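You operate a simulated robot arm through the tools that you are given. There is no shell and no other tool. Be economical: measure what you need, move in short steps, check, and stop when the job is done.

You are at the controls of a simulated two-armed robot. One attempt, no reset.

Task
Take the yellow ring tube from the right half of the blue bench and leave it on the lower shelf of the store cabinet. Put the dish from the right half of the blue bench on the middle shelf of the store cabinet. Put one of the white pegs from the bench top by the spinner on the left end of the long bench. Put the black puck on the bench top by the spinner away on the mat before the grey lamp box. Fetch the green ring tube and stand it on top of the gold round lens. Put the red ring tube from the bench top by the spinner on the counter top. The order is free. Set down upright: green ring tube.
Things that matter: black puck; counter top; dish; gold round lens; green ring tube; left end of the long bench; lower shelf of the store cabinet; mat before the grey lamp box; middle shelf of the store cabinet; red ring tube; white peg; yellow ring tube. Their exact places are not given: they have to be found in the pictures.

It is judged by the outcome, as a careful person would: the job done as asked, and still so three seconds after it is handed in. It fails if anything else is knocked over, pushed out of place, dropped, spilled or broken.

Robot
Two 7-joint arms with two-finger parallel grippers on one trunk, on a base that drives. Base frame: it is fixed to the floor where the robot stands at the start and does not move with it; the origin is under the middle of the robot, x ahead of it, y to its left, z up; the surface under the hand at the start is at about z = 760. Readings come in mm, degrees, newtons and seconds.
The left shoulder is at the start at [70, 134, 1126], the right one opposite. With the tool pointing down near the work surface each hand reaches from about 100 to 640 mm from the robot's upright axis, wherever it stands, measured 20 degrees to its own side. Places, roughly: black puck (5x5x3 cm) [-3000, 2900, 800]; counter top [800, 6000, 800]; dish (12x12x3 cm) [500, 100, 800]; gold round lens (4x4x4 cm) [-2700, 2900, 800]; green ring tube (3x3x6 cm) [-2900, 2800, 800]; left end of the long bench (20x68 cm) [-2660, 4080, 760]; lower shelf of the store cabinet [800, -1700, 300]; mat before the grey lamp box (30x15 cm) [-4520, 9060, 780]; middle shelf of the store cabinet [800, -1700, 700]; red ring tube (3x3x6 cm) [-2800, 2900, 800]; white peg (4x4x4 cm) [-3500, 2800, 800]; yellow ring tube (3x3x6 cm) [500, -100, 800]. Payload 1.57 kg a hand.
The tool frame of a hand sits at the grasp point between the pads (the TCP): z along the fingers, y along the line on which they close. The tips reach 30 mm beyond it. The gripper opens to 80 mm. The fingers are 17 mm wide and 12 mm thick; the gripper's body (40 by 82 mm) begins 80 mm behind the TCP.
Orientation is that of the tool frame in the base frame, as a unit quaternion [x, y, z, w]. With the fingers straight down and closing along the base's y, the tool's x points along the base's -x, its y along +y and its z along -z.

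Tools
- The arms move only by the tool play_rows. It takes "left_moves", "right_moves" or both (then of equal length, played together; a hand with none holds still); each is one flat list of numbers, 7 for each row, row after row: the opening in per cent of the stroke, from 0 (shut) to 100 (fully open), then the shift along the tool's x, y, z in mm, then the turn, a rotation vector about the tool's x, y, z in degrees. In form: [claw, x, y, z, rx, ry, rz, claw, x, y, z, rx, ry, rz, ...]. A call has 1 to 20 rows; each row shifts and turns the commanded pose from where the row before left it, along the tool's axes as they then stand. A row lasts 0.2 s, in which the tool goes at most 50 mm and 8.6 degrees; a call with a longer step from one row to the next is refused whole, and so is a gripper value outside its range. A pose out of reach is approached as far as the arm can. The call stops where the force on the tool passes 40 N (or 10 N more than at its start, if that is more) or the arm is blocked; 0.2 s more then pass. Each finger travels about 153 mm/s and halts on what it meets, pressing with about 21 N; the grip force reading is that of the motor and also rises with nothing between the fingers. The clock runs only during rows and for 0.2 s after the last one: add rows that do not move to give the fingers time. The reply holds the time, the measured pose of the TCP, the force on the tool along the base axes, the opening and the grip force, in the units named above and with some noise, with the torque about the TCP (base axes, N m) and any sound that the robot's microphone picked up, and new pictures: "show" is both (left out), scene, wrist or none (wrist: the cameras of the hands that moved).
- Cameras (640 x 400 px; columns grow to the right, rows downward): "scene" is now at [119.8, 7.5, 1353.1]; the picture's right is [0.02, -1.00, 0.00], its down [-0.72, -0.01, -0.69] and it looks along [0.69, 0.01, -0.72] (base axes); focal length 262 px, centre (320, 200). "left" rides on the left gripper at [72, 7, -122] in its tool frame; the picture's right is [-0.09, 1.00, 0.00], its down [-0.84, -0.08, -0.54] and it looks along [-0.54, -0.05, 0.84] (tool axes); focal length 238 px, centre (320, 200). "right" rides on the right gripper at [72, -7, -122] in its tool frame; the picture's right is [0.09, 1.00, 0.00], its down [-0.84, 0.08, -0.54] and it looks along [-0.54, 0.05, 0.84] (tool axes); focal length 238 px, centre (320, 200).
- move_column(by): slides the trunk up (or, below 0, down) by that many mm; the arms and the scene camera ride with it, the base frame stays. It gives what a move gives, with no picture.
- drive_base(legs): drives the robot by 1 to 6 legs, each [ahead, left, turn to the left] in mm, mm and degrees, along the robot's own axes; the way and the turn of a leg run together, so that a leg with both is an arc; at most 1500 mm and 180 degrees a leg. The arms and the cameras ride along, it lands a little off, and it stops where it bumps. It gives what a move gives, and a new picture of the scene camera.
- aim_head(pan, tilt): turns the head with the scene camera to pan (to the left, within 86 degrees either way) and tilt (down, from -29 to 69), counted from straight ahead of the robot. It gives what a move gives, and a new picture of the scene camera.
- measure_at(camera, pixels): for up to 12 pixels [column, row] of the newest picture of that camera ("zoom" is the newest enlarged one), the place [x, y, z] in the base frame of the surface seen there, good to about 3 mm, but the place of the scene camera against the robot may be out by one fixed shift of up to 25 mm in any direction. It takes no simulated time.
- zoom(camera, box): a new picture of the part [left, top, right, bottom] of that camera's present view, enlarged. It takes no simulated time.
- sign_off(): hands the job in; it is judged then, once.

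Go step by step. Measure first, check grasps and placings, and put right what went wrong. The budget is 124 turns and 260 pictures, counting those below and the enlarged ones. Unless the task says otherwise, let go and move clear before handing in.

The tools are called after "Emit:" by a JSON object that holds its "name" and its "arguments". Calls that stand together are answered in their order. play_rows: Moves the arms, as the interface text tells. Its arguments: {"type":"object","properties":{"left_moves":{"type":"array","items":{"type":"number"}},"right_moves":{"type":"array","items":{"type":"number"}},"show":{"type":"string","enum":["both","scene","wrist","none"]}},"required":[]} The other tools are called the same way: move_column (by) slides the trunk up or down; drive_base (legs) drives the base; aim_head (pan, tilt) turns the head that bears the scene camera; measure_at (camera, pixels) gives the place of the surface under pixels of a picture; zoom (camera, box) takes an enlarged picture of a part of a camera's view; sign_off () hands the job in.

At the start:

```text
clock: 0.0
left_tcp_pos: [409.5, 243.0, 1034.9]
left_tcp_rot: [-0.001, 1.0, 0.0, 0.0]
left_force: [-0.2, -0.5, -0.1]
left_wrist_torque: [-0.01, 0.02, 0.02]
left_finger_gap: 79.8
left_grasp_force: 0.0
right_tcp_pos: [410.4, -182.2, 1089.2]
right_tcp_rot: [0.001, 1.0, 0.0, 0.0]
right_force: [-0.3, 0.2, -0.5]
right_wrist_torque: [0.0, -0.02, 0.0]
right_finger_gap: 80.0
right_grasp_force: 0.1
trunk travel left (down, up): [-700.0, 240.0]
robot x, y, heading: [-0.0, -0.1, -0.1]
head pan, tilt: [1.1, 46.2]
```

scene: 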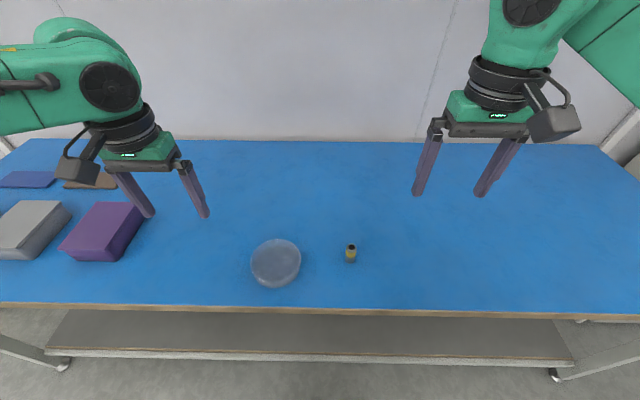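
right: 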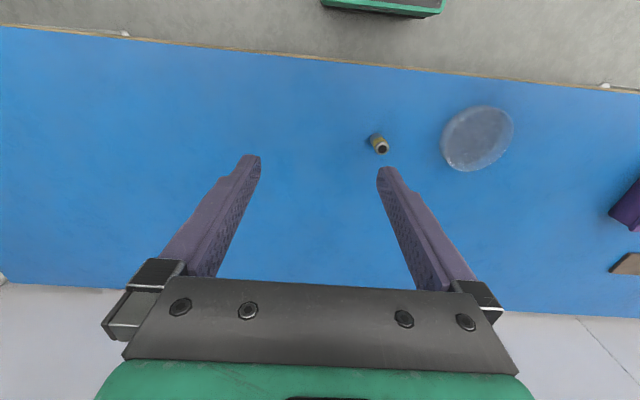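
left: 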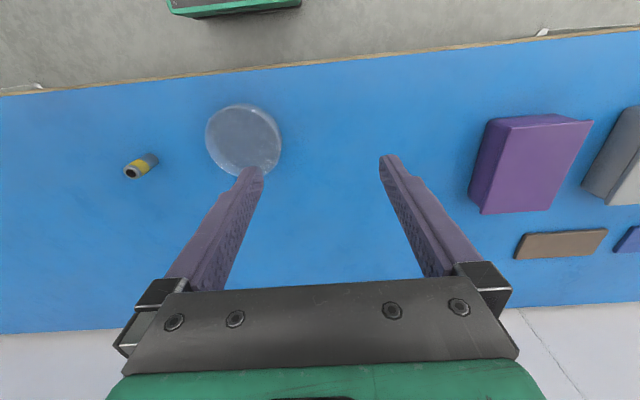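

The scene picture shows the dish near (275,263) and the yellow ring tube near (351,253). I measure both with the scene and wrist cameras.

Emit:
{"name": "measure_at", "arguments": {"camera": "scene", "pixels": [[351, 247], [351, 258], [275, 263], [252, 263], [300, 262], [275, 240], [275, 286], [320, 280]]}}

Emit:
{"name": "measure_at", "arguments": {"camera": "right", "pixels": [[382, 149], [376, 138], [477, 138], [441, 142], [512, 132], [476, 106], [470, 171], [420, 200]]}}

Emit:
{"name": "zoom", "arguments": {"camera": "right", "box": [340, 80, 540, 205]}}

```text
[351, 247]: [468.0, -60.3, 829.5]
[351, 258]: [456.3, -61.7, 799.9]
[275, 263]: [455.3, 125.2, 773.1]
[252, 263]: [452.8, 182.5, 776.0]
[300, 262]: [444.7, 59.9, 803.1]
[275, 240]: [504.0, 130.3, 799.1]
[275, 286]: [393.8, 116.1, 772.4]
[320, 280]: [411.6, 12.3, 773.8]
```

```text
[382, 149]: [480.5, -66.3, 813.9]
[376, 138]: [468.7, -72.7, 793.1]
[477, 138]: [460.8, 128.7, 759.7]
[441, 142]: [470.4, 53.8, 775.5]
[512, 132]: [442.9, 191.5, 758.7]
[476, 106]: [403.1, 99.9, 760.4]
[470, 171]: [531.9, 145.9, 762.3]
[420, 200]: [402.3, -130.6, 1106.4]
```

```text
3.20 times, centred on (440, 142) of right
```

zoom: 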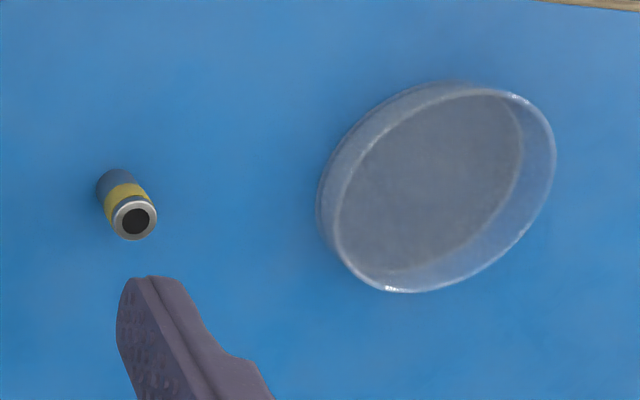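

I measure the rims in the enlarged picture to get centres.

Emit:
{"name": "measure_at", "arguments": {"camera": "zoom", "pixels": [[134, 199], [134, 238], [115, 218], [155, 218], [105, 180], [330, 190], [530, 96], [553, 150], [390, 290], [345, 255], [430, 180], [480, 284]]}}

Emit:
{"name": "zoom", "arguments": {"camera": "left", "box": [100, 80, 300, 205]}}

```text
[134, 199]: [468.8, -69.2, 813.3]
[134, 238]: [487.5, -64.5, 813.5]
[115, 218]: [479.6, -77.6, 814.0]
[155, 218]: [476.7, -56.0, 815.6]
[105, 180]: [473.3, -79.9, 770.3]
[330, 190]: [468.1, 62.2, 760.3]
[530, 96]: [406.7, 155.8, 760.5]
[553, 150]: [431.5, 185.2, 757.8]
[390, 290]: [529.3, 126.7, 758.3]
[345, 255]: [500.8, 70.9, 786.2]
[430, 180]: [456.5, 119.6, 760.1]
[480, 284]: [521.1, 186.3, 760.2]
```

```text
3.20 times, centred on (200, 142) of left
```

zoom: 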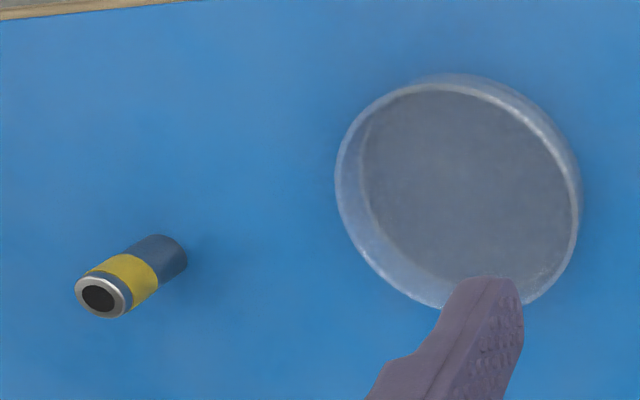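

Tube centre is about (478,-67), top 815; the dish centre is about (459,112), radius 60. Before grasping I look toward the cabinet to choose a grasp tilt.

Emit:
{"name": "aim_head", "arguments": {"pan": -65, "tilt": 25}}

```text
clock: 1.4
left_tcp_pos: [409.2, 242.1, 1033.9]
left_tcp_rot: [0.0, 1.0, -0.001, 0.0]
left_force: [-0.5, -0.1, -0.3]
left_wrist_torque: [-0.02, 0.01, 0.06]
left_finger_gap: 79.8
left_grasp_force: 0.0
right_tcp_pos: [411.8, -181.0, 1089.6]
right_tcp_rot: [0.001, 1.0, 0.0, 0.0]
right_force: [-0.5, 0.6, -0.3]
right_wrist_torque: [-0.02, 0.03, -0.01]
right_finger_gap: 80.1
right_grasp_force: 0.0
trunk travel left (down, up): [-700.0, 240.0]
robot x, y, heading: [2.4, 0.4, 0.1]
head pan, tilt: [-65.0, 25.0]
```

scene: 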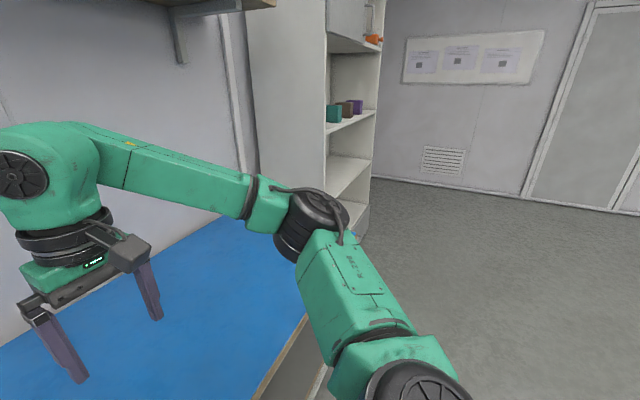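

The cabinet faces -x and its shelves have sides, so I'll grasp with the tools pitched 35° forward. I bring both hands above their objects.

Emit:
{"name": "aim_head", "arguments": {"pan": 0, "tilt": 46}}

Emit:
{"name": "play_rows", "arguments": {"right_moves": [70, 0, 0, 0, 0, -7, 0, 70, 0, 0, 0, 0, -7, 0, 70, 0, 0, 0, 0, -7, 0, 70, 0, 0, 0, 0, -7, 0, 70, 0, 0, 0, 0, -7, 0, 70, 10.1, 19, 33.6, 0, 0, 0, 70, 10.1, 19, 33.6, 0, 0, 0, 70, 10.1, 19, 33.6, 0, 0, 0, 70, 10.1, 19, 33.6, 0, 0, 0, 70, 10.1, 19, 33.6, 0, 0, 0, 70, 10.1, 19, 33.6, 0, 0, 0, 70, 0, 0, 0, 0, 0, 0], "left_moves": [60, 0, 0, 0, 0, -7, 0, 60, 0, 0, 0, 0, -7, 0, 60, 0, 0, 0, 0, -7, 0, 60, 0, 0, 0, 0, -7, 0, 60, 0, 0, 0, 0, -7, 0, 60, 6.95, -11.8, 24.4, 0, 0, 0, 60, 6.95, -11.8, 24.4, 0, 0, 0, 60, 6.95, -11.8, 24.4, 0, 0, 0, 60, 6.95, -11.8, 24.4, 0, 0, 0, 60, 6.95, -11.8, 24.4, 0, 0, 0, 60, 6.95, -11.8, 24.4, 0, 0, 0, 60, 0, 0, 0, 0, 0, 0], "show": "both"}}

```text
clock: 2.7
left_tcp_pos: [409.7, 242.5, 1034.6]
left_tcp_rot: [-0.001, 1.0, 0.0, 0.0]
left_force: [0.6, -0.3, -1.1]
left_wrist_torque: [0.01, 0.01, 0.0]
left_finger_gap: 80.1
left_grasp_force: 0.1
right_tcp_pos: [411.3, -182.3, 1091.6]
right_tcp_rot: [0.0, 1.0, 0.0, 0.0]
right_force: [0.4, -0.5, -0.6]
right_wrist_torque: [0.0, 0.0, 0.02]
right_finger_gap: 80.1
right_grasp_force: 0.0
trunk travel left (down, up): [-700.0, 240.0]
robot x, y, heading: [-1.1, -1.2, -0.0]
head pan, tilt: [0.0, 46.0]
```

scene: 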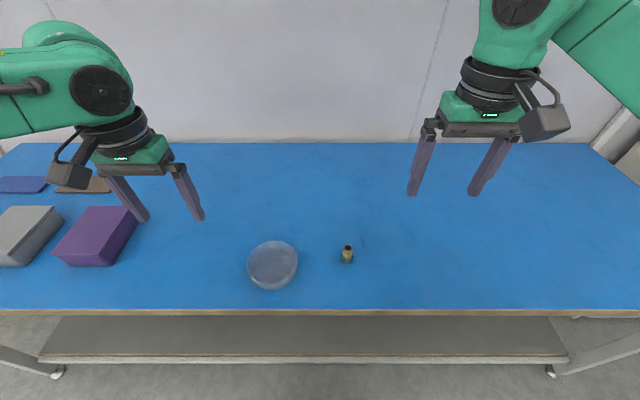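

```text
clock: 5.3
left_tcp_pos: [445.7, 160.0, 895.0]
left_tcp_rot: [0.019, 0.972, -0.002, 0.234]
left_force: [-0.5, 0.4, 0.2]
left_wrist_torque: [0.04, 0.03, 0.02]
left_finger_gap: 47.9
left_grasp_force: 0.1
left hand out of reach, approached as far as the arm can: row 4, 5, 6
right_tcp_pos: [476.8, -66.8, 890.6]
right_tcp_rot: [0.0, 0.954, -0.001, 0.301]
right_force: [-0.1, -0.6, 0.1]
right_wrist_torque: [0.01, -0.02, 0.03]
right_finger_gap: 55.6
right_grasp_force: 0.0
trunk travel left (down, up): [-700.0, 240.0]
robot x, y, heading: [-3.2, 0.3, 0.1]
head pan, tilt: [0.0, 46.0]
```

scene: 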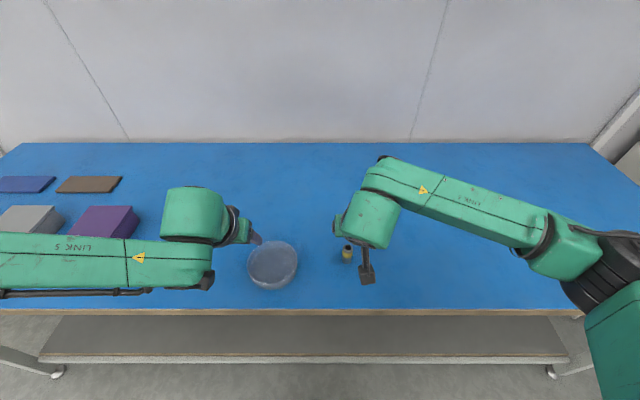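
right: 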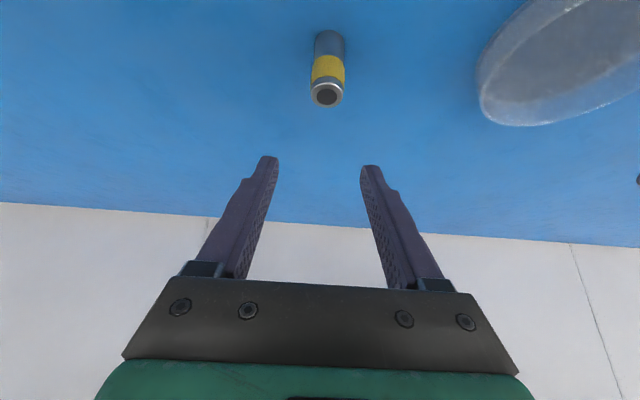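
left: 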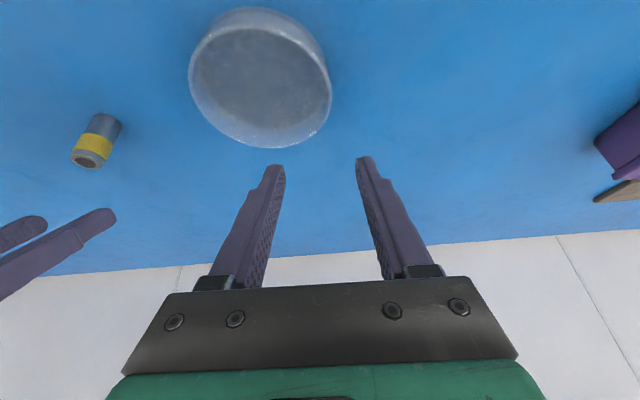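

Right hand is aligned over the tube; the left couldn't reach 35° pitch, so I'll ease it to 25°. I measure the tube rim once more.

Emit:
{"name": "measure_at", "arguments": {"camera": "right", "pixels": [[327, 106], [327, 85], [312, 95], [343, 95]]}}

Emit:
{"name": "play_rows", "arguments": {"left_moves": [60, 0, 0, 0, 0, 5, 0, 60, 0, 0, 0, 0, 5, 0, 60, 0, 0, 0, 0, 0, 0], "show": "wrist"}}

```text
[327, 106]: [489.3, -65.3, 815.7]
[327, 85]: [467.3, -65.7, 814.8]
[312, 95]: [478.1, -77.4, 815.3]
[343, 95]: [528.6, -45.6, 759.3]
```

```text
clock: 6.1
left_tcp_pos: [446.7, 161.1, 894.2]
left_tcp_rot: [0.018, 0.989, -0.001, 0.148]
left_force: [-0.6, 0.6, -0.3]
left_wrist_torque: [-0.01, -0.01, 0.02]
left_finger_gap: 47.9
left_grasp_force: 0.1
right_tcp_pos: [478.2, -66.8, 889.3]
right_tcp_rot: [0.0, 0.954, 0.0, 0.301]
right_force: [0.2, -0.4, -0.5]
right_wrist_torque: [-0.01, 0.02, 0.0]
right_finger_gap: 55.7
right_grasp_force: 0.0
trunk travel left (down, up): [-700.0, 240.0]
robot x, y, heading: [2.2, 0.3, 0.1]
head pan, tilt: [0.0, 46.0]
```

left: 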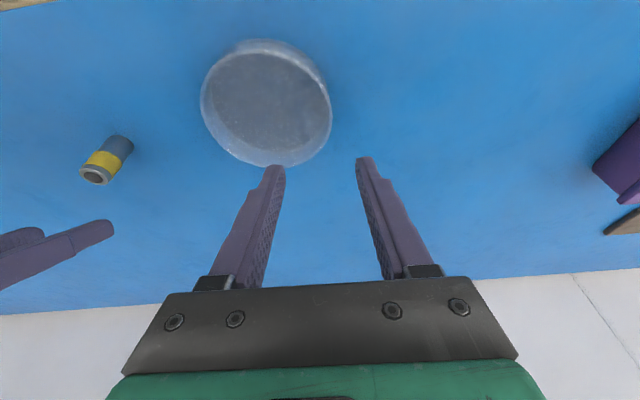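

Left is now at ~17° pitch. I measure the dish rim in the left picture.

Emit:
{"name": "zoom", "arguments": {"camera": "left", "box": [180, 20, 360, 190]}}

Emit:
{"name": "measure_at", "arguments": {"camera": "left", "pixels": [[202, 95], [210, 128], [240, 159], [275, 165], [308, 155], [330, 120], [325, 80], [260, 100]]}}

```text
2.35 times, centred on (270, 105) of left
```

zoom: 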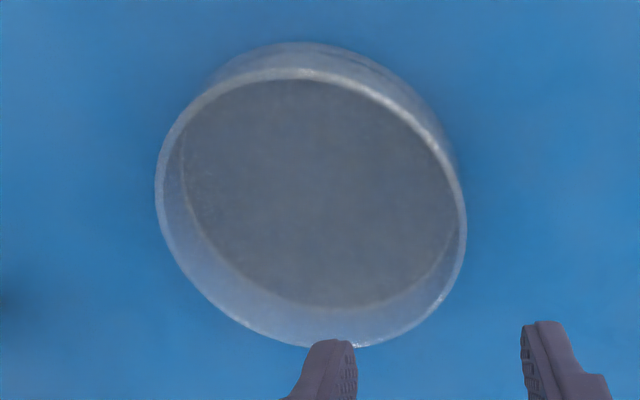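

```text
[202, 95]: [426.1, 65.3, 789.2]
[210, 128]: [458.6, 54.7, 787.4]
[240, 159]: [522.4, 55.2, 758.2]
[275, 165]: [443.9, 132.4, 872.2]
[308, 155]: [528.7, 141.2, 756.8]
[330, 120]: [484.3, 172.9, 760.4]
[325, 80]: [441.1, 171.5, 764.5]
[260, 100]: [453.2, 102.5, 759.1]
```

Rim is at z≈788, with the dish's left wall at about (460,172). I lower both hands and look before closing.

Emit:
{"name": "play_rows", "arguments": {"left_moves": [60, 0, 11, 0, 0, -6, -2, 60, 8.6, 0, 31.5, 0, 0, 0, 60, 8.6, 0, 31.5, 0, 0, 0, 60, 8.6, 0, 31.5, 0, 0, 0, 60, 0, 0, 0, 0, 0, 0], "right_moves": [70, 0, 0, 0, 0, 0, 0, 70, 17.6, 0, 25.1, 0, 0, 0, 70, 17.6, 0, 25.1, 0, 0, 0, 70, 17.6, 0, 25.1, 0, 0, 0, 70, 0, 0, 0, 0, 0, 0], "show": "wrist"}}

```text
clock: 7.3
left_tcp_pos: [460.9, 170.9, 796.2]
left_tcp_rot: [0.001, 0.98, -0.005, 0.2]
left_force: [-0.4, 0.1, 0.3]
left_wrist_torque: [0.01, 0.0, 0.02]
left_finger_gap: 47.9
left_grasp_force: 0.1
right_tcp_pos: [476.9, -67.1, 797.1]
right_tcp_rot: [0.001, 0.954, 0.0, 0.301]
right_force: [0.8, -0.1, 0.9]
right_wrist_torque: [0.0, -0.01, -0.03]
right_finger_gap: 56.0
right_grasp_force: 0.0
trunk travel left (down, up): [-700.0, 240.0]
robot x, y, heading: [2.1, -2.1, 0.0]
head pan, tilt: [0.0, 46.0]
```

right: 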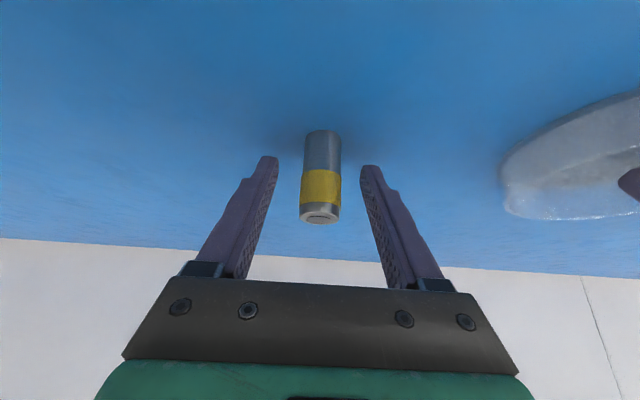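
left: 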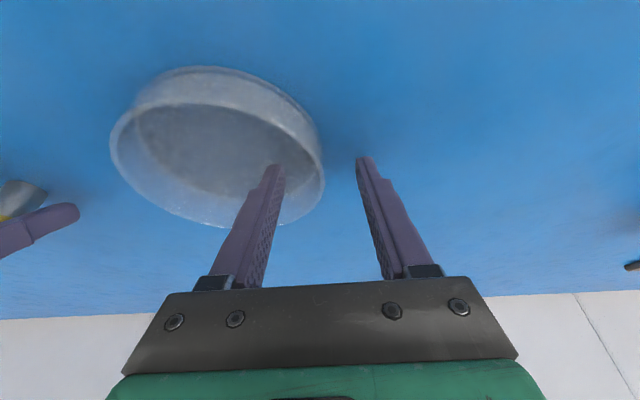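

Both straddle correctly: the tube between the right fingers, the dish wall between the left. Close both and lift slightly.

Emit:
{"name": "play_rows", "arguments": {"left_moves": [0, 0, 0, 0, 0, 0, 0, 0, 0, 0, 0, 0, 0, 0, 0, 0, 0, 0, 0, 0, 0, 0, -11.7, 0, -27.6, 0, 0, 0, 0, -11.7, 0, -27.6, 0, 0, 0, 0, 0, 0, 0, 0, 0, 0], "right_moves": [0, 0, 0, 0, 0, 0, 0, 0, 0, 0, 0, 0, 0, 0, 0, 0, 0, 0, 0, 0, 0, 0, -17.2, 0, -24.6, 0, 0, 0, 0, -17.2, 0, -24.6, 0, 0, 0, 0, 0, 0, 0, 0, 0, 0], "show": "both"}}

```text
clock: 8.7
left_tcp_pos: [461.4, 171.3, 856.3]
left_tcp_rot: [0.002, 0.98, -0.006, 0.199]
left_force: [-0.1, -0.4, -1.0]
left_wrist_torque: [0.05, -0.01, 0.05]
left_finger_gap: 6.2
left_grasp_force: 21.1
right_tcp_pos: [476.4, -66.9, 858.6]
right_tcp_rot: [0.001, 0.953, -0.001, 0.302]
right_force: [0.8, -0.1, -1.1]
right_wrist_torque: [0.02, 0.0, 0.01]
right_finger_gap: 22.9
right_grasp_force: 20.7
trunk travel left (down, up): [-700.0, 240.0]
robot x, y, heading: [1.9, -3.0, 0.2]
head pan, tilt: [0.0, 46.0]
```

scene: 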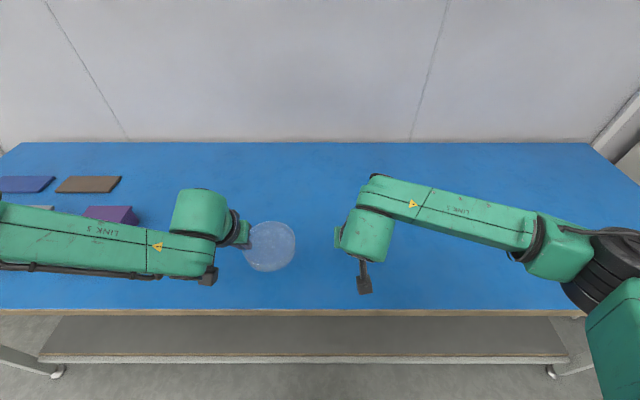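
right: 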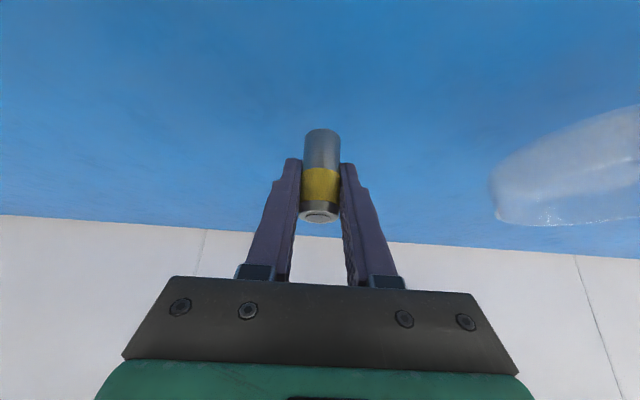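
left: 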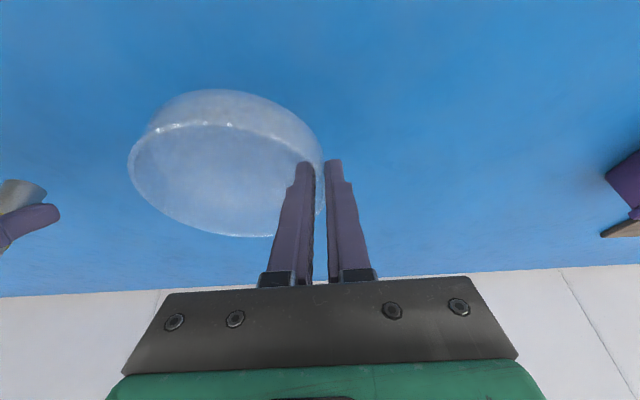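

Both are held (gaps 6 and 23 mm). I back off and strafe to the cabinet, then look.

Emit:
{"name": "drive_base", "arguments": {"legs": [[-550, 0, 0], [0, -1400, 0], [0, -300, 0]]}}

Emit:
{"name": "aim_head", "arguments": {"pan": 0, "tilt": 35}}

```text
clock: 20.1
left_tcp_pos: [-87.3, -1527.2, 858.3]
left_tcp_rot: [-0.003, 0.98, -0.005, 0.199]
left_force: [-0.4, 0.4, -1.3]
left_wrist_torque: [0.06, 0.04, 0.01]
left_finger_gap: 6.2
left_grasp_force: 21.0
right_tcp_pos: [-68.6, -1763.6, 857.7]
right_tcp_rot: [-0.004, 0.954, 0.002, 0.301]
right_force: [0.3, 1.1, 0.4]
right_wrist_torque: [0.01, 0.01, 0.03]
right_finger_gap: 23.6
right_grasp_force: 21.1
trunk travel left (down, up): [-700.0, 240.0]
robot x, y, heading: [-548.4, -1701.9, 0.5]
head pan, tilt: [0.0, 46.0]
```

scene: 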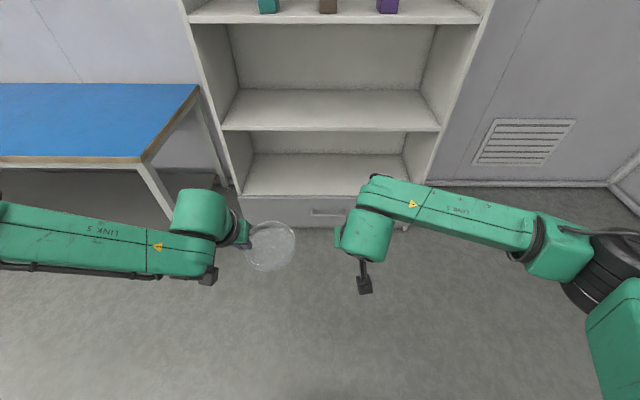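

```text
clock: 20.9
left_tcp_pos: [-86.9, -1526.2, 856.8]
left_tcp_rot: [-0.003, 0.98, -0.004, 0.2]
left_force: [0.6, 0.6, -0.9]
left_wrist_torque: [0.03, 0.01, -0.02]
left_finger_gap: 6.2
left_grasp_force: 20.8
right_tcp_pos: [-69.5, -1766.3, 858.1]
right_tcp_rot: [-0.005, 0.954, 0.002, 0.3]
right_force: [1.2, 0.1, 0.3]
right_wrist_torque: [0.03, 0.04, -0.01]
right_finger_gap: 23.2
right_grasp_force: 20.8
trunk travel left (down, up): [-700.0, 240.0]
robot x, y, heading: [-547.6, -1700.3, 0.5]
head pan, tilt: [0.0, 35.0]
```

scene: 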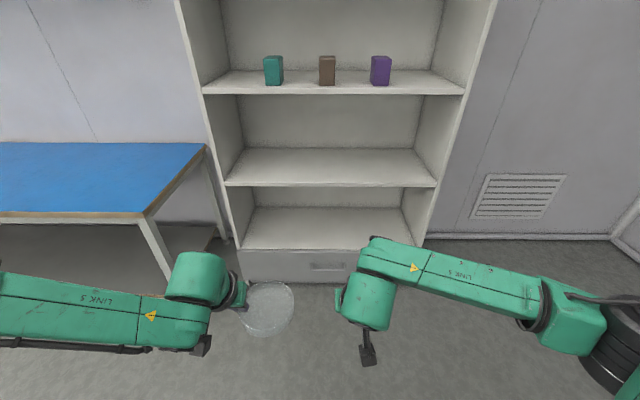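

Emit:
{"name": "measure_at", "arguments": {"camera": "scene", "pixels": [[330, 184], [330, 155], [228, 184], [434, 184], [330, 244], [330, 215], [245, 246], [420, 246], [330, 92], [330, 190], [330, 262], [272, 84]]}}

```text
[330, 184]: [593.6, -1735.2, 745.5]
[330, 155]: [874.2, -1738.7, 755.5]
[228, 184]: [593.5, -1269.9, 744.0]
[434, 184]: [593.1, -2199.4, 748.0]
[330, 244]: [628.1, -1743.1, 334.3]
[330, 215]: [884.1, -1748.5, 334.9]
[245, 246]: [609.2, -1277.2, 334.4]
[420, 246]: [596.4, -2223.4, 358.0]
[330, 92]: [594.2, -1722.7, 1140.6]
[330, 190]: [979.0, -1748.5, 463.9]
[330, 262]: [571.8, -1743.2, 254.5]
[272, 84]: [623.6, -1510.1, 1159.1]
```

Middle shelf top is about z 742, the lower about 321, with the front edge near x 600 and the inside from y -1270 to -2210. I check how far forward the arms themselves stick out.

Emit:
{"name": "measure_at", "arguments": {"camera": "scene", "pixels": [[20, 292], [100, 297], [160, 300], [195, 255], [235, 270], [370, 245], [440, 262], [520, 285], [600, 300], [345, 305], [370, 270]]}}

```text
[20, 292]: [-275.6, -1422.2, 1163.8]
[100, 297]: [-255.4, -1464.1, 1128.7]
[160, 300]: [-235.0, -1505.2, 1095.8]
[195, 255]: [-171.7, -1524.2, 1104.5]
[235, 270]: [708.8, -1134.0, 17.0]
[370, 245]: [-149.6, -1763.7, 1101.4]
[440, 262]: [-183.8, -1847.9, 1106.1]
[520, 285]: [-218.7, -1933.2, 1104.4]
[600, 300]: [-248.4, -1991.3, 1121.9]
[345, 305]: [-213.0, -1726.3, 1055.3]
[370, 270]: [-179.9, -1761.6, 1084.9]
```

The forearms trail 65–180 mm behind the TCPs, so driving the hands in below the middle shelf is clear. I shift right, lower the trunk, then move in.

Emit:
{"name": "drive_base", "arguments": {"legs": [[0, -150, 0]]}}

Emit:
{"name": "move_column", "arguments": {"by": -440}}

Emit:
{"name": "drive_base", "arguments": {"legs": [[650, 0, 0]]}}

```text
clock: 22.2
left_tcp_pos: [-84.8, -1675.7, 858.0]
left_tcp_rot: [-0.004, 0.98, -0.004, 0.2]
left_force: [0.6, 0.4, -1.3]
left_wrist_torque: [0.05, -0.02, -0.01]
left_finger_gap: 6.4
left_grasp_force: 20.9
right_tcp_pos: [-68.5, -1913.2, 857.7]
right_tcp_rot: [-0.004, 0.954, 0.001, 0.301]
right_force: [0.5, -1.0, -0.3]
right_wrist_torque: [-0.01, 0.0, -0.01]
right_finger_gap: 23.3
right_grasp_force: 20.8
trunk travel left (down, up): [-700.0, 240.0]
robot x, y, heading: [-545.4, -1849.1, 0.8]
head pan, tilt: [0.0, 35.0]
```

scene: 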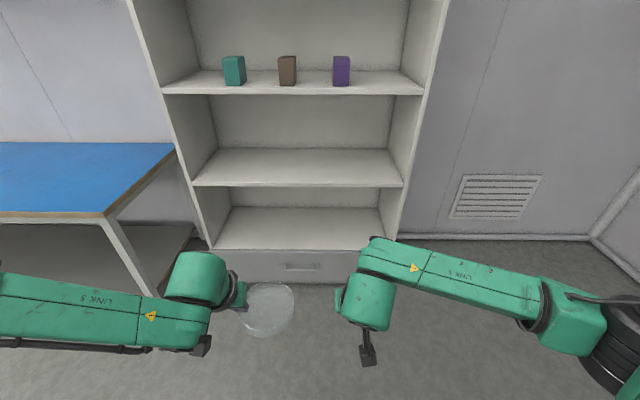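

```text
refused: -440 is not a number from -400 to 400
```

```text
clock: 25.9
left_tcp_pos: [567.3, -1671.9, 857.9]
left_tcp_rot: [-0.002, 0.98, -0.004, 0.201]
left_force: [0.4, 0.0, -0.9]
left_wrist_torque: [0.02, -0.01, -0.03]
left_finger_gap: 5.9
left_grasp_force: 20.7
right_tcp_pos: [582.7, -1910.4, 857.9]
right_tcp_rot: [-0.003, 0.953, 0.001, 0.302]
right_force: [-0.4, -0.2, -1.4]
right_wrist_torque: [0.02, 0.0, 0.03]
right_finger_gap: 23.4
right_grasp_force: 21.2
trunk travel left (down, up): [-700.0, 240.0]
robot x, y, heading: [106.8, -1846.1, 0.4]
head pan, tilt: [0.0, 35.0]
```

scene: 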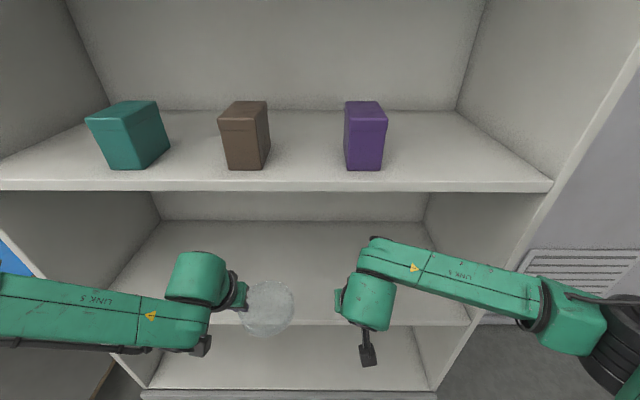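

The trunk step was refused (limit 400), so the hands are now level with the middle shelf — I'll place the dish first. Lower by 50 mm and measure the shelf with the left camera.

Emit:
{"name": "move_column", "arguments": {"by": -50}}

Emit:
{"name": "zoom", "arguments": {"camera": "left", "box": [0, 0, 640, 400]}}

Emit:
{"name": "measure_at", "arguments": {"camera": "left", "pixels": [[420, 80], [420, 120], [420, 160], [480, 200], [100, 200], [420, 40], [240, 170]]}}

```text
clock: 26.8
left_tcp_pos: [566.3, -1672.0, 808.4]
left_tcp_rot: [-0.002, 0.98, -0.003, 0.199]
left_force: [0.6, -0.7, -0.2]
left_wrist_torque: [0.08, 0.03, 0.02]
left_finger_gap: 6.1
left_grasp_force: 21.6
right_tcp_pos: [582.7, -1910.2, 808.4]
right_tcp_rot: [-0.003, 0.954, 0.0, 0.301]
right_force: [0.0, 0.6, -0.6]
right_wrist_torque: [0.01, 0.01, 0.02]
right_finger_gap: 23.2
right_grasp_force: 21.1
trunk travel left (down, up): [-650.0, 290.0]
robot x, y, heading: [104.8, -1849.3, 0.3]
head pan, tilt: [0.0, 35.0]
```

```text
1.00 times, centred on (320, 200) of left (not enlarged: the box is as wide or as high as the picture)
```

zoom: 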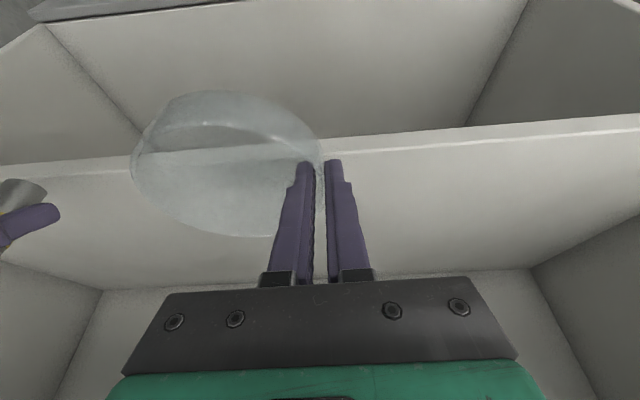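

```text
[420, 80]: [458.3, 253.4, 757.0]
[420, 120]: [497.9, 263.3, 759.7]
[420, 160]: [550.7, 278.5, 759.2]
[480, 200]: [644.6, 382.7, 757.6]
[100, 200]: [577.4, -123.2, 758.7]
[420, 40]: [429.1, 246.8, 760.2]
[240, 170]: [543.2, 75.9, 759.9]
```

Emit:
{"name": "measure_at", "arguments": {"camera": "zoom", "pixels": [[420, 160], [420, 200], [480, 240], [430, 138], [430, 147], [60, 180], [60, 220], [420, 60]]}}

```text
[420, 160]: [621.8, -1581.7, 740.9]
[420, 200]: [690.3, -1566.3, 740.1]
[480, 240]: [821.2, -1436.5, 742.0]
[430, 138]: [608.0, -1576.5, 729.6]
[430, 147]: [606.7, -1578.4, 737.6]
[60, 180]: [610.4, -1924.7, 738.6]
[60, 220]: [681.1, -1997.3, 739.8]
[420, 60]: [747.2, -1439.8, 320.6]
```

Middle shelf is z 740.5 with its edge at x 606, and the lower shelf is 320.6. I push the dish in 120 mm and lower it to just above the shelf.

Emit:
{"name": "play_rows", "arguments": {"left_moves": [0, -27.6, 0, 11.7, 0, 0, 0, 0, -27.6, 0, 11.7, 0, 0, 0, 0, -27.6, 0, 11.7, 0, 0, 0, 0, -27.6, 0, 11.7, 0, 0, 0, 0, 5.5, 0, 13, 0, 0, 0, 0, 5.2, 0, 12.2, 0, 0, 0, 0, 0, 0, 0, 0, 0, 0], "show": "both"}}

```text
clock: 28.4
left_tcp_pos: [674.5, -1663.9, 789.8]
left_tcp_rot: [-0.001, 0.98, -0.005, 0.2]
left_force: [-0.5, -1.3, -0.7]
left_wrist_torque: [0.08, 0.02, 0.01]
left_finger_gap: 6.1
left_grasp_force: 20.6
left hand out of reach, approached as far as the arm can: row 4, 5, 6
right_tcp_pos: [583.5, -1910.3, 808.8]
right_tcp_rot: [-0.004, 0.954, 0.001, 0.301]
right_force: [-0.2, 0.8, -0.2]
right_wrist_torque: [-0.04, 0.02, -0.01]
right_finger_gap: 23.2
right_grasp_force: 21.4
trunk travel left (down, up): [-650.0, 290.0]
robot x, y, heading: [105.2, -1843.5, 0.5]
head pan, tilt: [0.0, 35.0]
```

scene: 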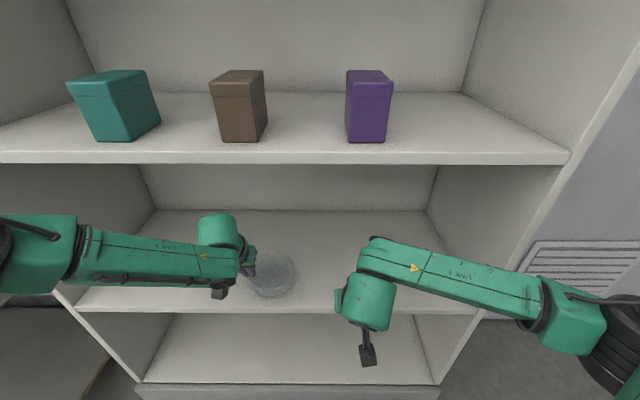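
left: 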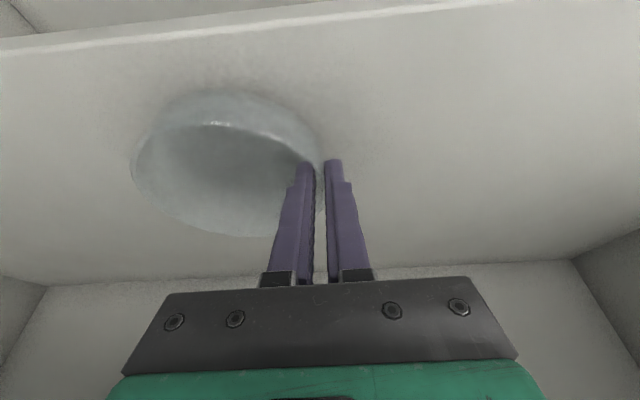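

The arm is at its reach limit, so I drive 40 mm forward and lower by the trunk.

Emit:
{"name": "drive_base", "arguments": {"legs": [[40, 0, 0]]}}

Emit:
{"name": "move_column", "arguments": {"by": -11}}

Emit:
{"name": "zoom", "arguments": {"camera": "left", "box": [100, 60, 420, 260]}}

```text
clock: 29.3
left_tcp_pos: [713.2, -1663.5, 791.0]
left_tcp_rot: [-0.002, 0.98, -0.004, 0.2]
left_force: [-1.0, -0.2, -1.2]
left_wrist_torque: [0.03, -0.01, 0.0]
left_finger_gap: 6.0
left_grasp_force: 21.3
right_tcp_pos: [621.6, -1910.0, 808.3]
right_tcp_rot: [-0.003, 0.953, 0.001, 0.301]
right_force: [-0.5, 0.3, -0.6]
right_wrist_torque: [0.01, 0.0, 0.0]
right_finger_gap: 23.3
right_grasp_force: 21.2
trunk travel left (down, up): [-650.0, 290.0]
robot x, y, heading: [147.4, -1847.8, 0.3]
head pan, tilt: [0.0, 35.0]
```

scene: 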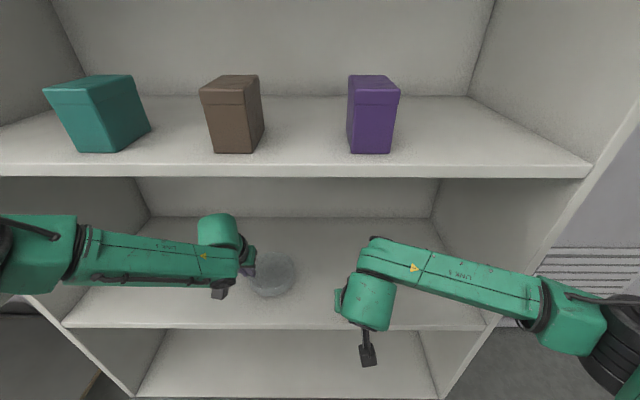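

```text
clock: 29.9
left_tcp_pos: [714.5, -1663.5, 779.3]
left_tcp_rot: [-0.002, 0.98, -0.005, 0.199]
left_force: [0.6, 0.7, -0.6]
left_wrist_torque: [0.05, 0.01, 0.03]
left_finger_gap: 6.1
left_grasp_force: 21.2
right_tcp_pos: [623.5, -1909.8, 797.0]
right_tcp_rot: [-0.004, 0.954, 0.001, 0.301]
right_force: [0.6, 0.8, -0.1]
right_wrist_torque: [0.03, -0.02, -0.02]
right_finger_gap: 23.1
right_grasp_force: 20.8
trunk travel left (down, up): [-639.0, 301.0]
robot x, y, heading: [144.1, -1847.4, 0.4]
head pan, tilt: [0.0, 35.0]
```

```text
2.00 times, centred on (260, 160) of left
```

zoom: 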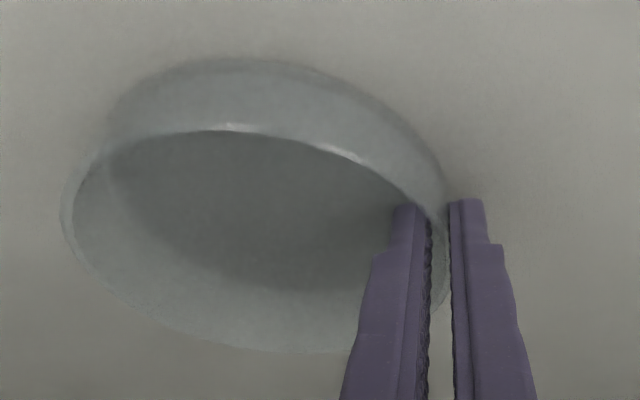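

About 2–3 mm of gap remains. Lower 2 mm more and check the force.

Emit:
{"name": "move_column", "arguments": {"by": -2}}

Emit:
{"name": "play_rows", "arguments": {"left_moves": [0, 0, 0, 0, 0, 0, 0, 20, 0, 0, 0, 0, 0, 0, 45, 0, 0, 0, 0, 0, 0, 45, 0, 0, 0, 0, 0, 0], "show": "wrist"}}

```text
clock: 30.4
left_tcp_pos: [712.8, -1662.4, 776.9]
left_tcp_rot: [-0.002, 0.979, -0.005, 0.202]
left_force: [-0.8, 0.3, 4.3]
left_wrist_torque: [-0.04, 0.14, -0.03]
left_finger_gap: 6.2
left_grasp_force: 20.9
right_tcp_pos: [621.9, -1908.5, 794.5]
right_tcp_rot: [-0.004, 0.954, 0.001, 0.3]
right_force: [-0.7, -1.5, -1.0]
right_wrist_torque: [-0.02, 0.0, -0.01]
right_finger_gap: 23.3
right_grasp_force: 21.2
trunk travel left (down, up): [-637.0, 303.0]
robot x, y, heading: [142.3, -1847.3, 0.3]
head pan, tilt: [0.0, 35.0]
```

```text
clock: 31.4
left_tcp_pos: [714.5, -1663.3, 777.0]
left_tcp_rot: [-0.002, 0.98, -0.005, 0.201]
left_force: [0.1, 0.2, 0.2]
left_wrist_torque: [0.04, 0.02, -0.04]
left_finger_gap: 35.9
left_grasp_force: 0.0
right_tcp_pos: [623.3, -1909.5, 795.1]
right_tcp_rot: [-0.003, 0.954, 0.0, 0.3]
right_force: [-0.1, 0.7, -0.6]
right_wrist_torque: [0.01, -0.01, 0.0]
right_finger_gap: 23.3
right_grasp_force: 20.6
trunk travel left (down, up): [-637.0, 303.0]
robot x, y, heading: [142.3, -1847.1, 0.4]
head pan, tilt: [0.0, 35.0]
```

left: 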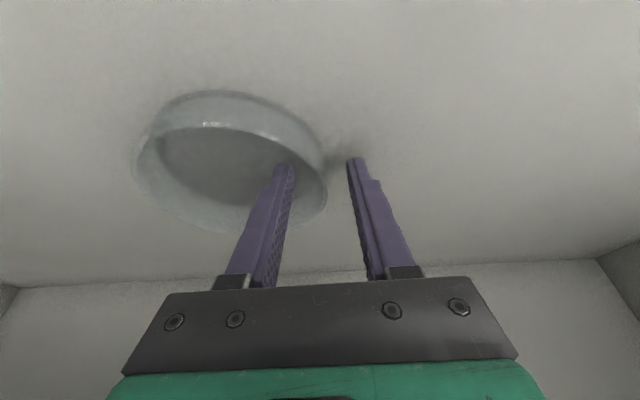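

The dish stands on the middle shelf. Rise, back out, retract the left hand, and lower the trunk for the tube.

Emit:
{"name": "move_column", "arguments": {"by": 45}}

Emit:
{"name": "drive_base", "arguments": {"legs": [[-450, 0, 0]]}}

Emit:
{"name": "play_rows", "arguments": {"left_moves": [60, 21.75, 0, -25.5, 0, 0, 0, 60, 21.75, 0, -25.5, 0, 0, 0, 60, 21.75, 0, -25.5, 0, 0, 0, 60, 21.75, 0, -25.5, 0, 0, 0, 60, 0, 0, 0, 0, 0, 0], "show": "none"}}

Emit:
{"name": "move_column", "arguments": {"by": -400}}

Emit:
{"name": "move_column", "arguments": {"by": -50}}

```text
clock: 32.2
left_tcp_pos: [714.7, -1663.1, 820.6]
left_tcp_rot: [-0.002, 0.98, -0.004, 0.2]
left_force: [-0.2, 0.0, -0.7]
left_wrist_torque: [-0.01, 0.01, 0.02]
left_finger_gap: 35.8
left_grasp_force: 0.0
right_tcp_pos: [623.1, -1909.9, 839.7]
right_tcp_rot: [-0.004, 0.953, 0.001, 0.301]
right_force: [0.8, 0.1, -0.9]
right_wrist_torque: [0.0, -0.01, -0.02]
right_finger_gap: 23.4
right_grasp_force: 20.3
trunk travel left (down, up): [-682.0, 258.0]
robot x, y, heading: [145.3, -1847.6, 0.5]
head pan, tilt: [0.0, 35.0]
```

```text
clock: 35.0
left_tcp_pos: [268.3, -1665.8, 821.8]
left_tcp_rot: [-0.002, 0.98, -0.005, 0.201]
left_force: [-0.1, -0.4, 0.4]
left_wrist_torque: [0.0, -0.01, 0.02]
left_finger_gap: 35.9
left_grasp_force: 0.0
right_tcp_pos: [177.1, -1912.4, 838.9]
right_tcp_rot: [-0.003, 0.954, 0.001, 0.301]
right_force: [-0.5, 0.1, -0.5]
right_wrist_torque: [-0.03, -0.05, -0.01]
right_finger_gap: 23.4
right_grasp_force: 20.9
trunk travel left (down, up): [-682.0, 258.0]
robot x, y, heading: [-300.9, -1849.1, 0.7]
head pan, tilt: [0.0, 35.0]
```

scene: 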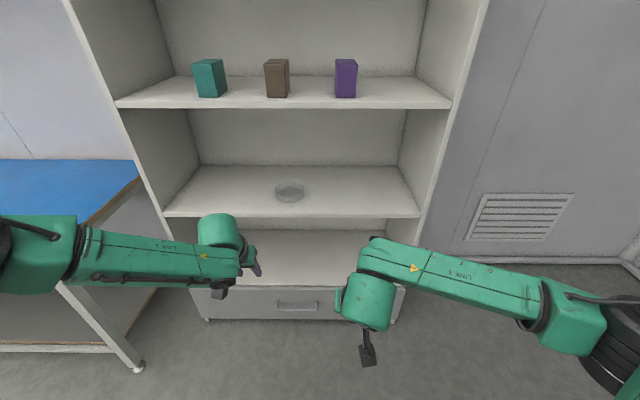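

```text
clock: 36.1
left_tcp_pos: [148.7, -1667.0, 881.3]
left_tcp_rot: [-0.001, 0.98, -0.005, 0.2]
left_force: [-0.4, 0.5, -0.4]
left_wrist_torque: [0.0, -0.01, -0.03]
left_finger_gap: 47.9
left_grasp_force: 0.1
right_tcp_pos: [176.5, -1913.1, 839.1]
right_tcp_rot: [-0.003, 0.953, 0.001, 0.302]
right_force: [0.8, 0.2, -0.4]
right_wrist_torque: [-0.02, 0.0, -0.05]
right_finger_gap: 23.1
right_grasp_force: 21.0
trunk travel left (down, up): [-682.0, 258.0]
robot x, y, heading: [-300.4, -1847.0, 0.5]
head pan, tilt: [0.0, 35.0]
```

```text
clock: 40.0
left_tcp_pos: [148.2, -1666.7, 481.8]
left_tcp_rot: [-0.001, 0.98, -0.005, 0.201]
left_force: [-0.3, 0.2, -0.2]
left_wrist_torque: [-0.01, -0.01, 0.01]
left_finger_gap: 48.0
left_grasp_force: 0.1
right_tcp_pos: [175.9, -1912.4, 439.1]
right_tcp_rot: [-0.003, 0.954, 0.001, 0.301]
right_force: [-0.3, 0.2, -0.7]
right_wrist_torque: [0.03, -0.03, 0.01]
right_finger_gap: 23.5
right_grasp_force: 21.2
trunk travel left (down, up): [-282.0, 658.0]
robot x, y, heading: [-300.6, -1846.5, 0.2]
head pan, tilt: [0.0, 35.0]
```

```text
clock: 40.9
left_tcp_pos: [147.8, -1665.8, 432.1]
left_tcp_rot: [-0.001, 0.98, -0.005, 0.2]
left_force: [0.2, 1.1, 0.7]
left_wrist_torque: [0.02, 0.0, 0.01]
left_finger_gap: 48.1
left_grasp_force: 0.0
right_tcp_pos: [176.3, -1912.6, 388.6]
right_tcp_rot: [-0.003, 0.954, 0.001, 0.3]
right_force: [-0.1, -0.8, -0.4]
right_wrist_torque: [0.01, 0.0, 0.04]
right_finger_gap: 23.5
right_grasp_force: 21.3
trunk travel left (down, up): [-232.0, 708.0]
robot x, y, heading: [-302.5, -1846.3, 0.3]
head pan, tilt: [0.0, 35.0]
```

Emit:
{"name": "drive_base", "arguments": {"legs": [[440, 0, 0]]}}

Emit:
{"name": "play_rows", "arguments": {"right_moves": [0, -24.6, 0, 17.2, 0, 0, 0, 0, -24.6, 0, 17.2, 0, 0, 0, 0, -24.6, 0, 17.2, 0, 0, 0, 0, 0, 0, 0, 0, 0, 0], "show": "wrist"}}

Emit:
{"name": "measure_at", "arguments": {"camera": "right", "pixels": [[450, 100], [200, 100], [450, 150]]}}

```text
clock: 43.6
left_tcp_pos: [588.3, -1661.9, 431.0]
left_tcp_rot: [-0.002, 0.98, -0.005, 0.199]
left_force: [-0.5, 0.4, -0.1]
left_wrist_torque: [0.01, -0.01, 0.03]
left_finger_gap: 47.8
left_grasp_force: 0.1
right_tcp_pos: [616.3, -1907.5, 389.5]
right_tcp_rot: [-0.003, 0.954, 0.001, 0.3]
right_force: [-0.9, 0.0, -0.6]
right_wrist_torque: [-0.02, -0.03, 0.03]
right_finger_gap: 23.4
right_grasp_force: 20.8
trunk travel left (down, up): [-232.0, 708.0]
robot x, y, heading: [140.1, -1843.0, 0.1]
head pan, tilt: [0.0, 35.0]
```

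scene: 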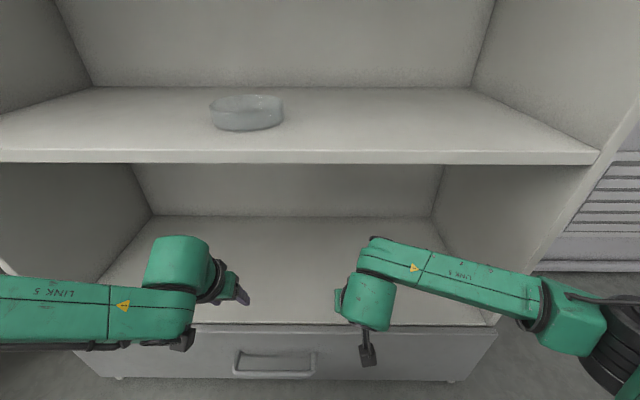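

```text
clock: 44.6
left_tcp_pos: [587.8, -1661.6, 431.9]
left_tcp_rot: [-0.002, 0.98, -0.004, 0.201]
left_force: [0.6, 0.1, 1.2]
left_wrist_torque: [-0.02, 0.02, 0.0]
left_finger_gap: 48.1
left_grasp_force: 0.0
right_tcp_pos: [707.8, -1906.3, 391.3]
right_tcp_rot: [-0.005, 0.954, 0.001, 0.301]
right_force: [-0.1, 0.5, -0.5]
right_wrist_torque: [0.01, 0.01, 0.02]
right_finger_gap: 23.3
right_grasp_force: 20.9
trunk travel left (down, up): [-232.0, 708.0]
robot x, y, heading: [136.9, -1844.8, 0.3]
head pan, tilt: [0.0, 35.0]
```

right: 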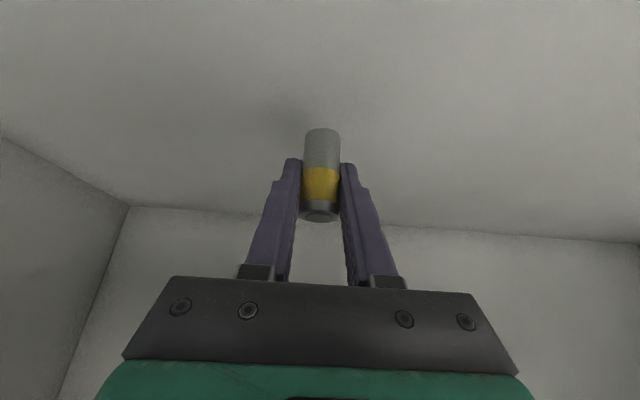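

```text
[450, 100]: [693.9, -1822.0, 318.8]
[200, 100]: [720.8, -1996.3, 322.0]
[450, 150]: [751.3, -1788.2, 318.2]
```

Shelf at 320; the tube's bottom is at ~354. Lower with the trunk until light contact, then release.

Emit:
{"name": "move_column", "arguments": {"by": -32}}

Emit:
{"name": "move_column", "arguments": {"by": -2}}

```text
clock: 45.3
left_tcp_pos: [587.8, -1662.8, 401.1]
left_tcp_rot: [-0.002, 0.98, -0.005, 0.2]
left_force: [0.8, -0.8, 0.7]
left_wrist_torque: [0.03, -0.04, -0.02]
left_finger_gap: 47.9
left_grasp_force: 0.0
right_tcp_pos: [707.0, -1906.4, 359.3]
right_tcp_rot: [-0.005, 0.953, 0.002, 0.302]
right_force: [1.3, 0.8, 2.9]
right_wrist_torque: [0.03, -0.04, -0.01]
right_finger_gap: 23.4
right_grasp_force: 21.5
trunk travel left (down, up): [-200.0, 740.0]
robot x, y, heading: [141.3, -1844.9, 0.6]
head pan, tilt: [0.0, 35.0]
```

```text
clock: 45.9
left_tcp_pos: [587.8, -1660.5, 399.3]
left_tcp_rot: [-0.003, 0.979, -0.004, 0.202]
left_force: [-0.3, -0.4, -0.2]
left_wrist_torque: [0.03, 0.0, 0.01]
left_finger_gap: 48.0
left_grasp_force: 0.0
right_tcp_pos: [707.2, -1907.3, 359.2]
right_tcp_rot: [-0.004, 0.953, 0.002, 0.303]
right_force: [0.1, -0.7, 13.6]
right_wrist_torque: [-0.02, -0.02, -0.02]
right_finger_gap: 23.5
right_grasp_force: 21.2
trunk travel left (down, up): [-198.0, 742.0]
robot x, y, heading: [140.8, -1845.3, 0.5]
head pan, tilt: [0.0, 35.0]
```

Contact (13.6 N). Relieve 1 mm, open, and look.

Emit:
{"name": "move_column", "arguments": {"by": 1}}

Emit:
{"name": "play_rows", "arguments": {"right_moves": [45, 0, 0, 0, 0, 0, 0, 60, 0, 0, 0, 0, 0, 0, 60, 0, 0, 0, 0, 0, 0], "show": "wrist"}}

```text
clock: 46.4
left_tcp_pos: [587.7, -1661.3, 399.7]
left_tcp_rot: [-0.002, 0.98, -0.004, 0.201]
left_force: [0.2, 0.0, 0.2]
left_wrist_torque: [0.01, 0.04, 0.03]
left_finger_gap: 48.3
left_grasp_force: 0.2
right_tcp_pos: [706.6, -1906.8, 360.6]
right_tcp_rot: [-0.004, 0.953, 0.002, 0.302]
right_force: [3.8, -0.6, 12.5]
right_wrist_torque: [0.01, -0.19, 0.01]
right_finger_gap: 23.5
right_grasp_force: 20.8
trunk travel left (down, up): [-199.0, 741.0]
robot x, y, heading: [138.0, -1845.4, 0.7]
head pan, tilt: [0.0, 35.0]
```

```text
clock: 47.2
left_tcp_pos: [586.7, -1662.3, 399.3]
left_tcp_rot: [-0.003, 0.98, -0.005, 0.201]
left_force: [-0.6, -0.7, 0.4]
left_wrist_torque: [0.02, -0.01, 0.0]
left_finger_gap: 48.2
left_grasp_force: 0.1
right_tcp_pos: [705.8, -1906.6, 357.4]
right_tcp_rot: [-0.004, 0.954, 0.001, 0.301]
right_force: [0.1, -0.5, -0.1]
right_wrist_torque: [-0.02, -0.03, -0.03]
right_finger_gap: 48.0
right_grasp_force: 0.1
trunk travel left (down, up): [-199.0, 741.0]
robot x, y, heading: [139.3, -1847.8, 0.4]
head pan, tilt: [0.0, 35.0]
```

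right: 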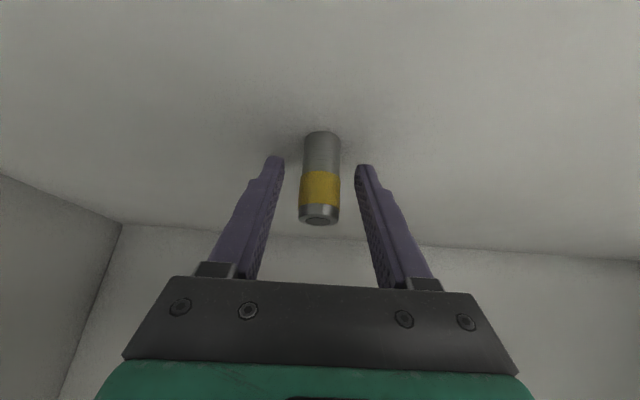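

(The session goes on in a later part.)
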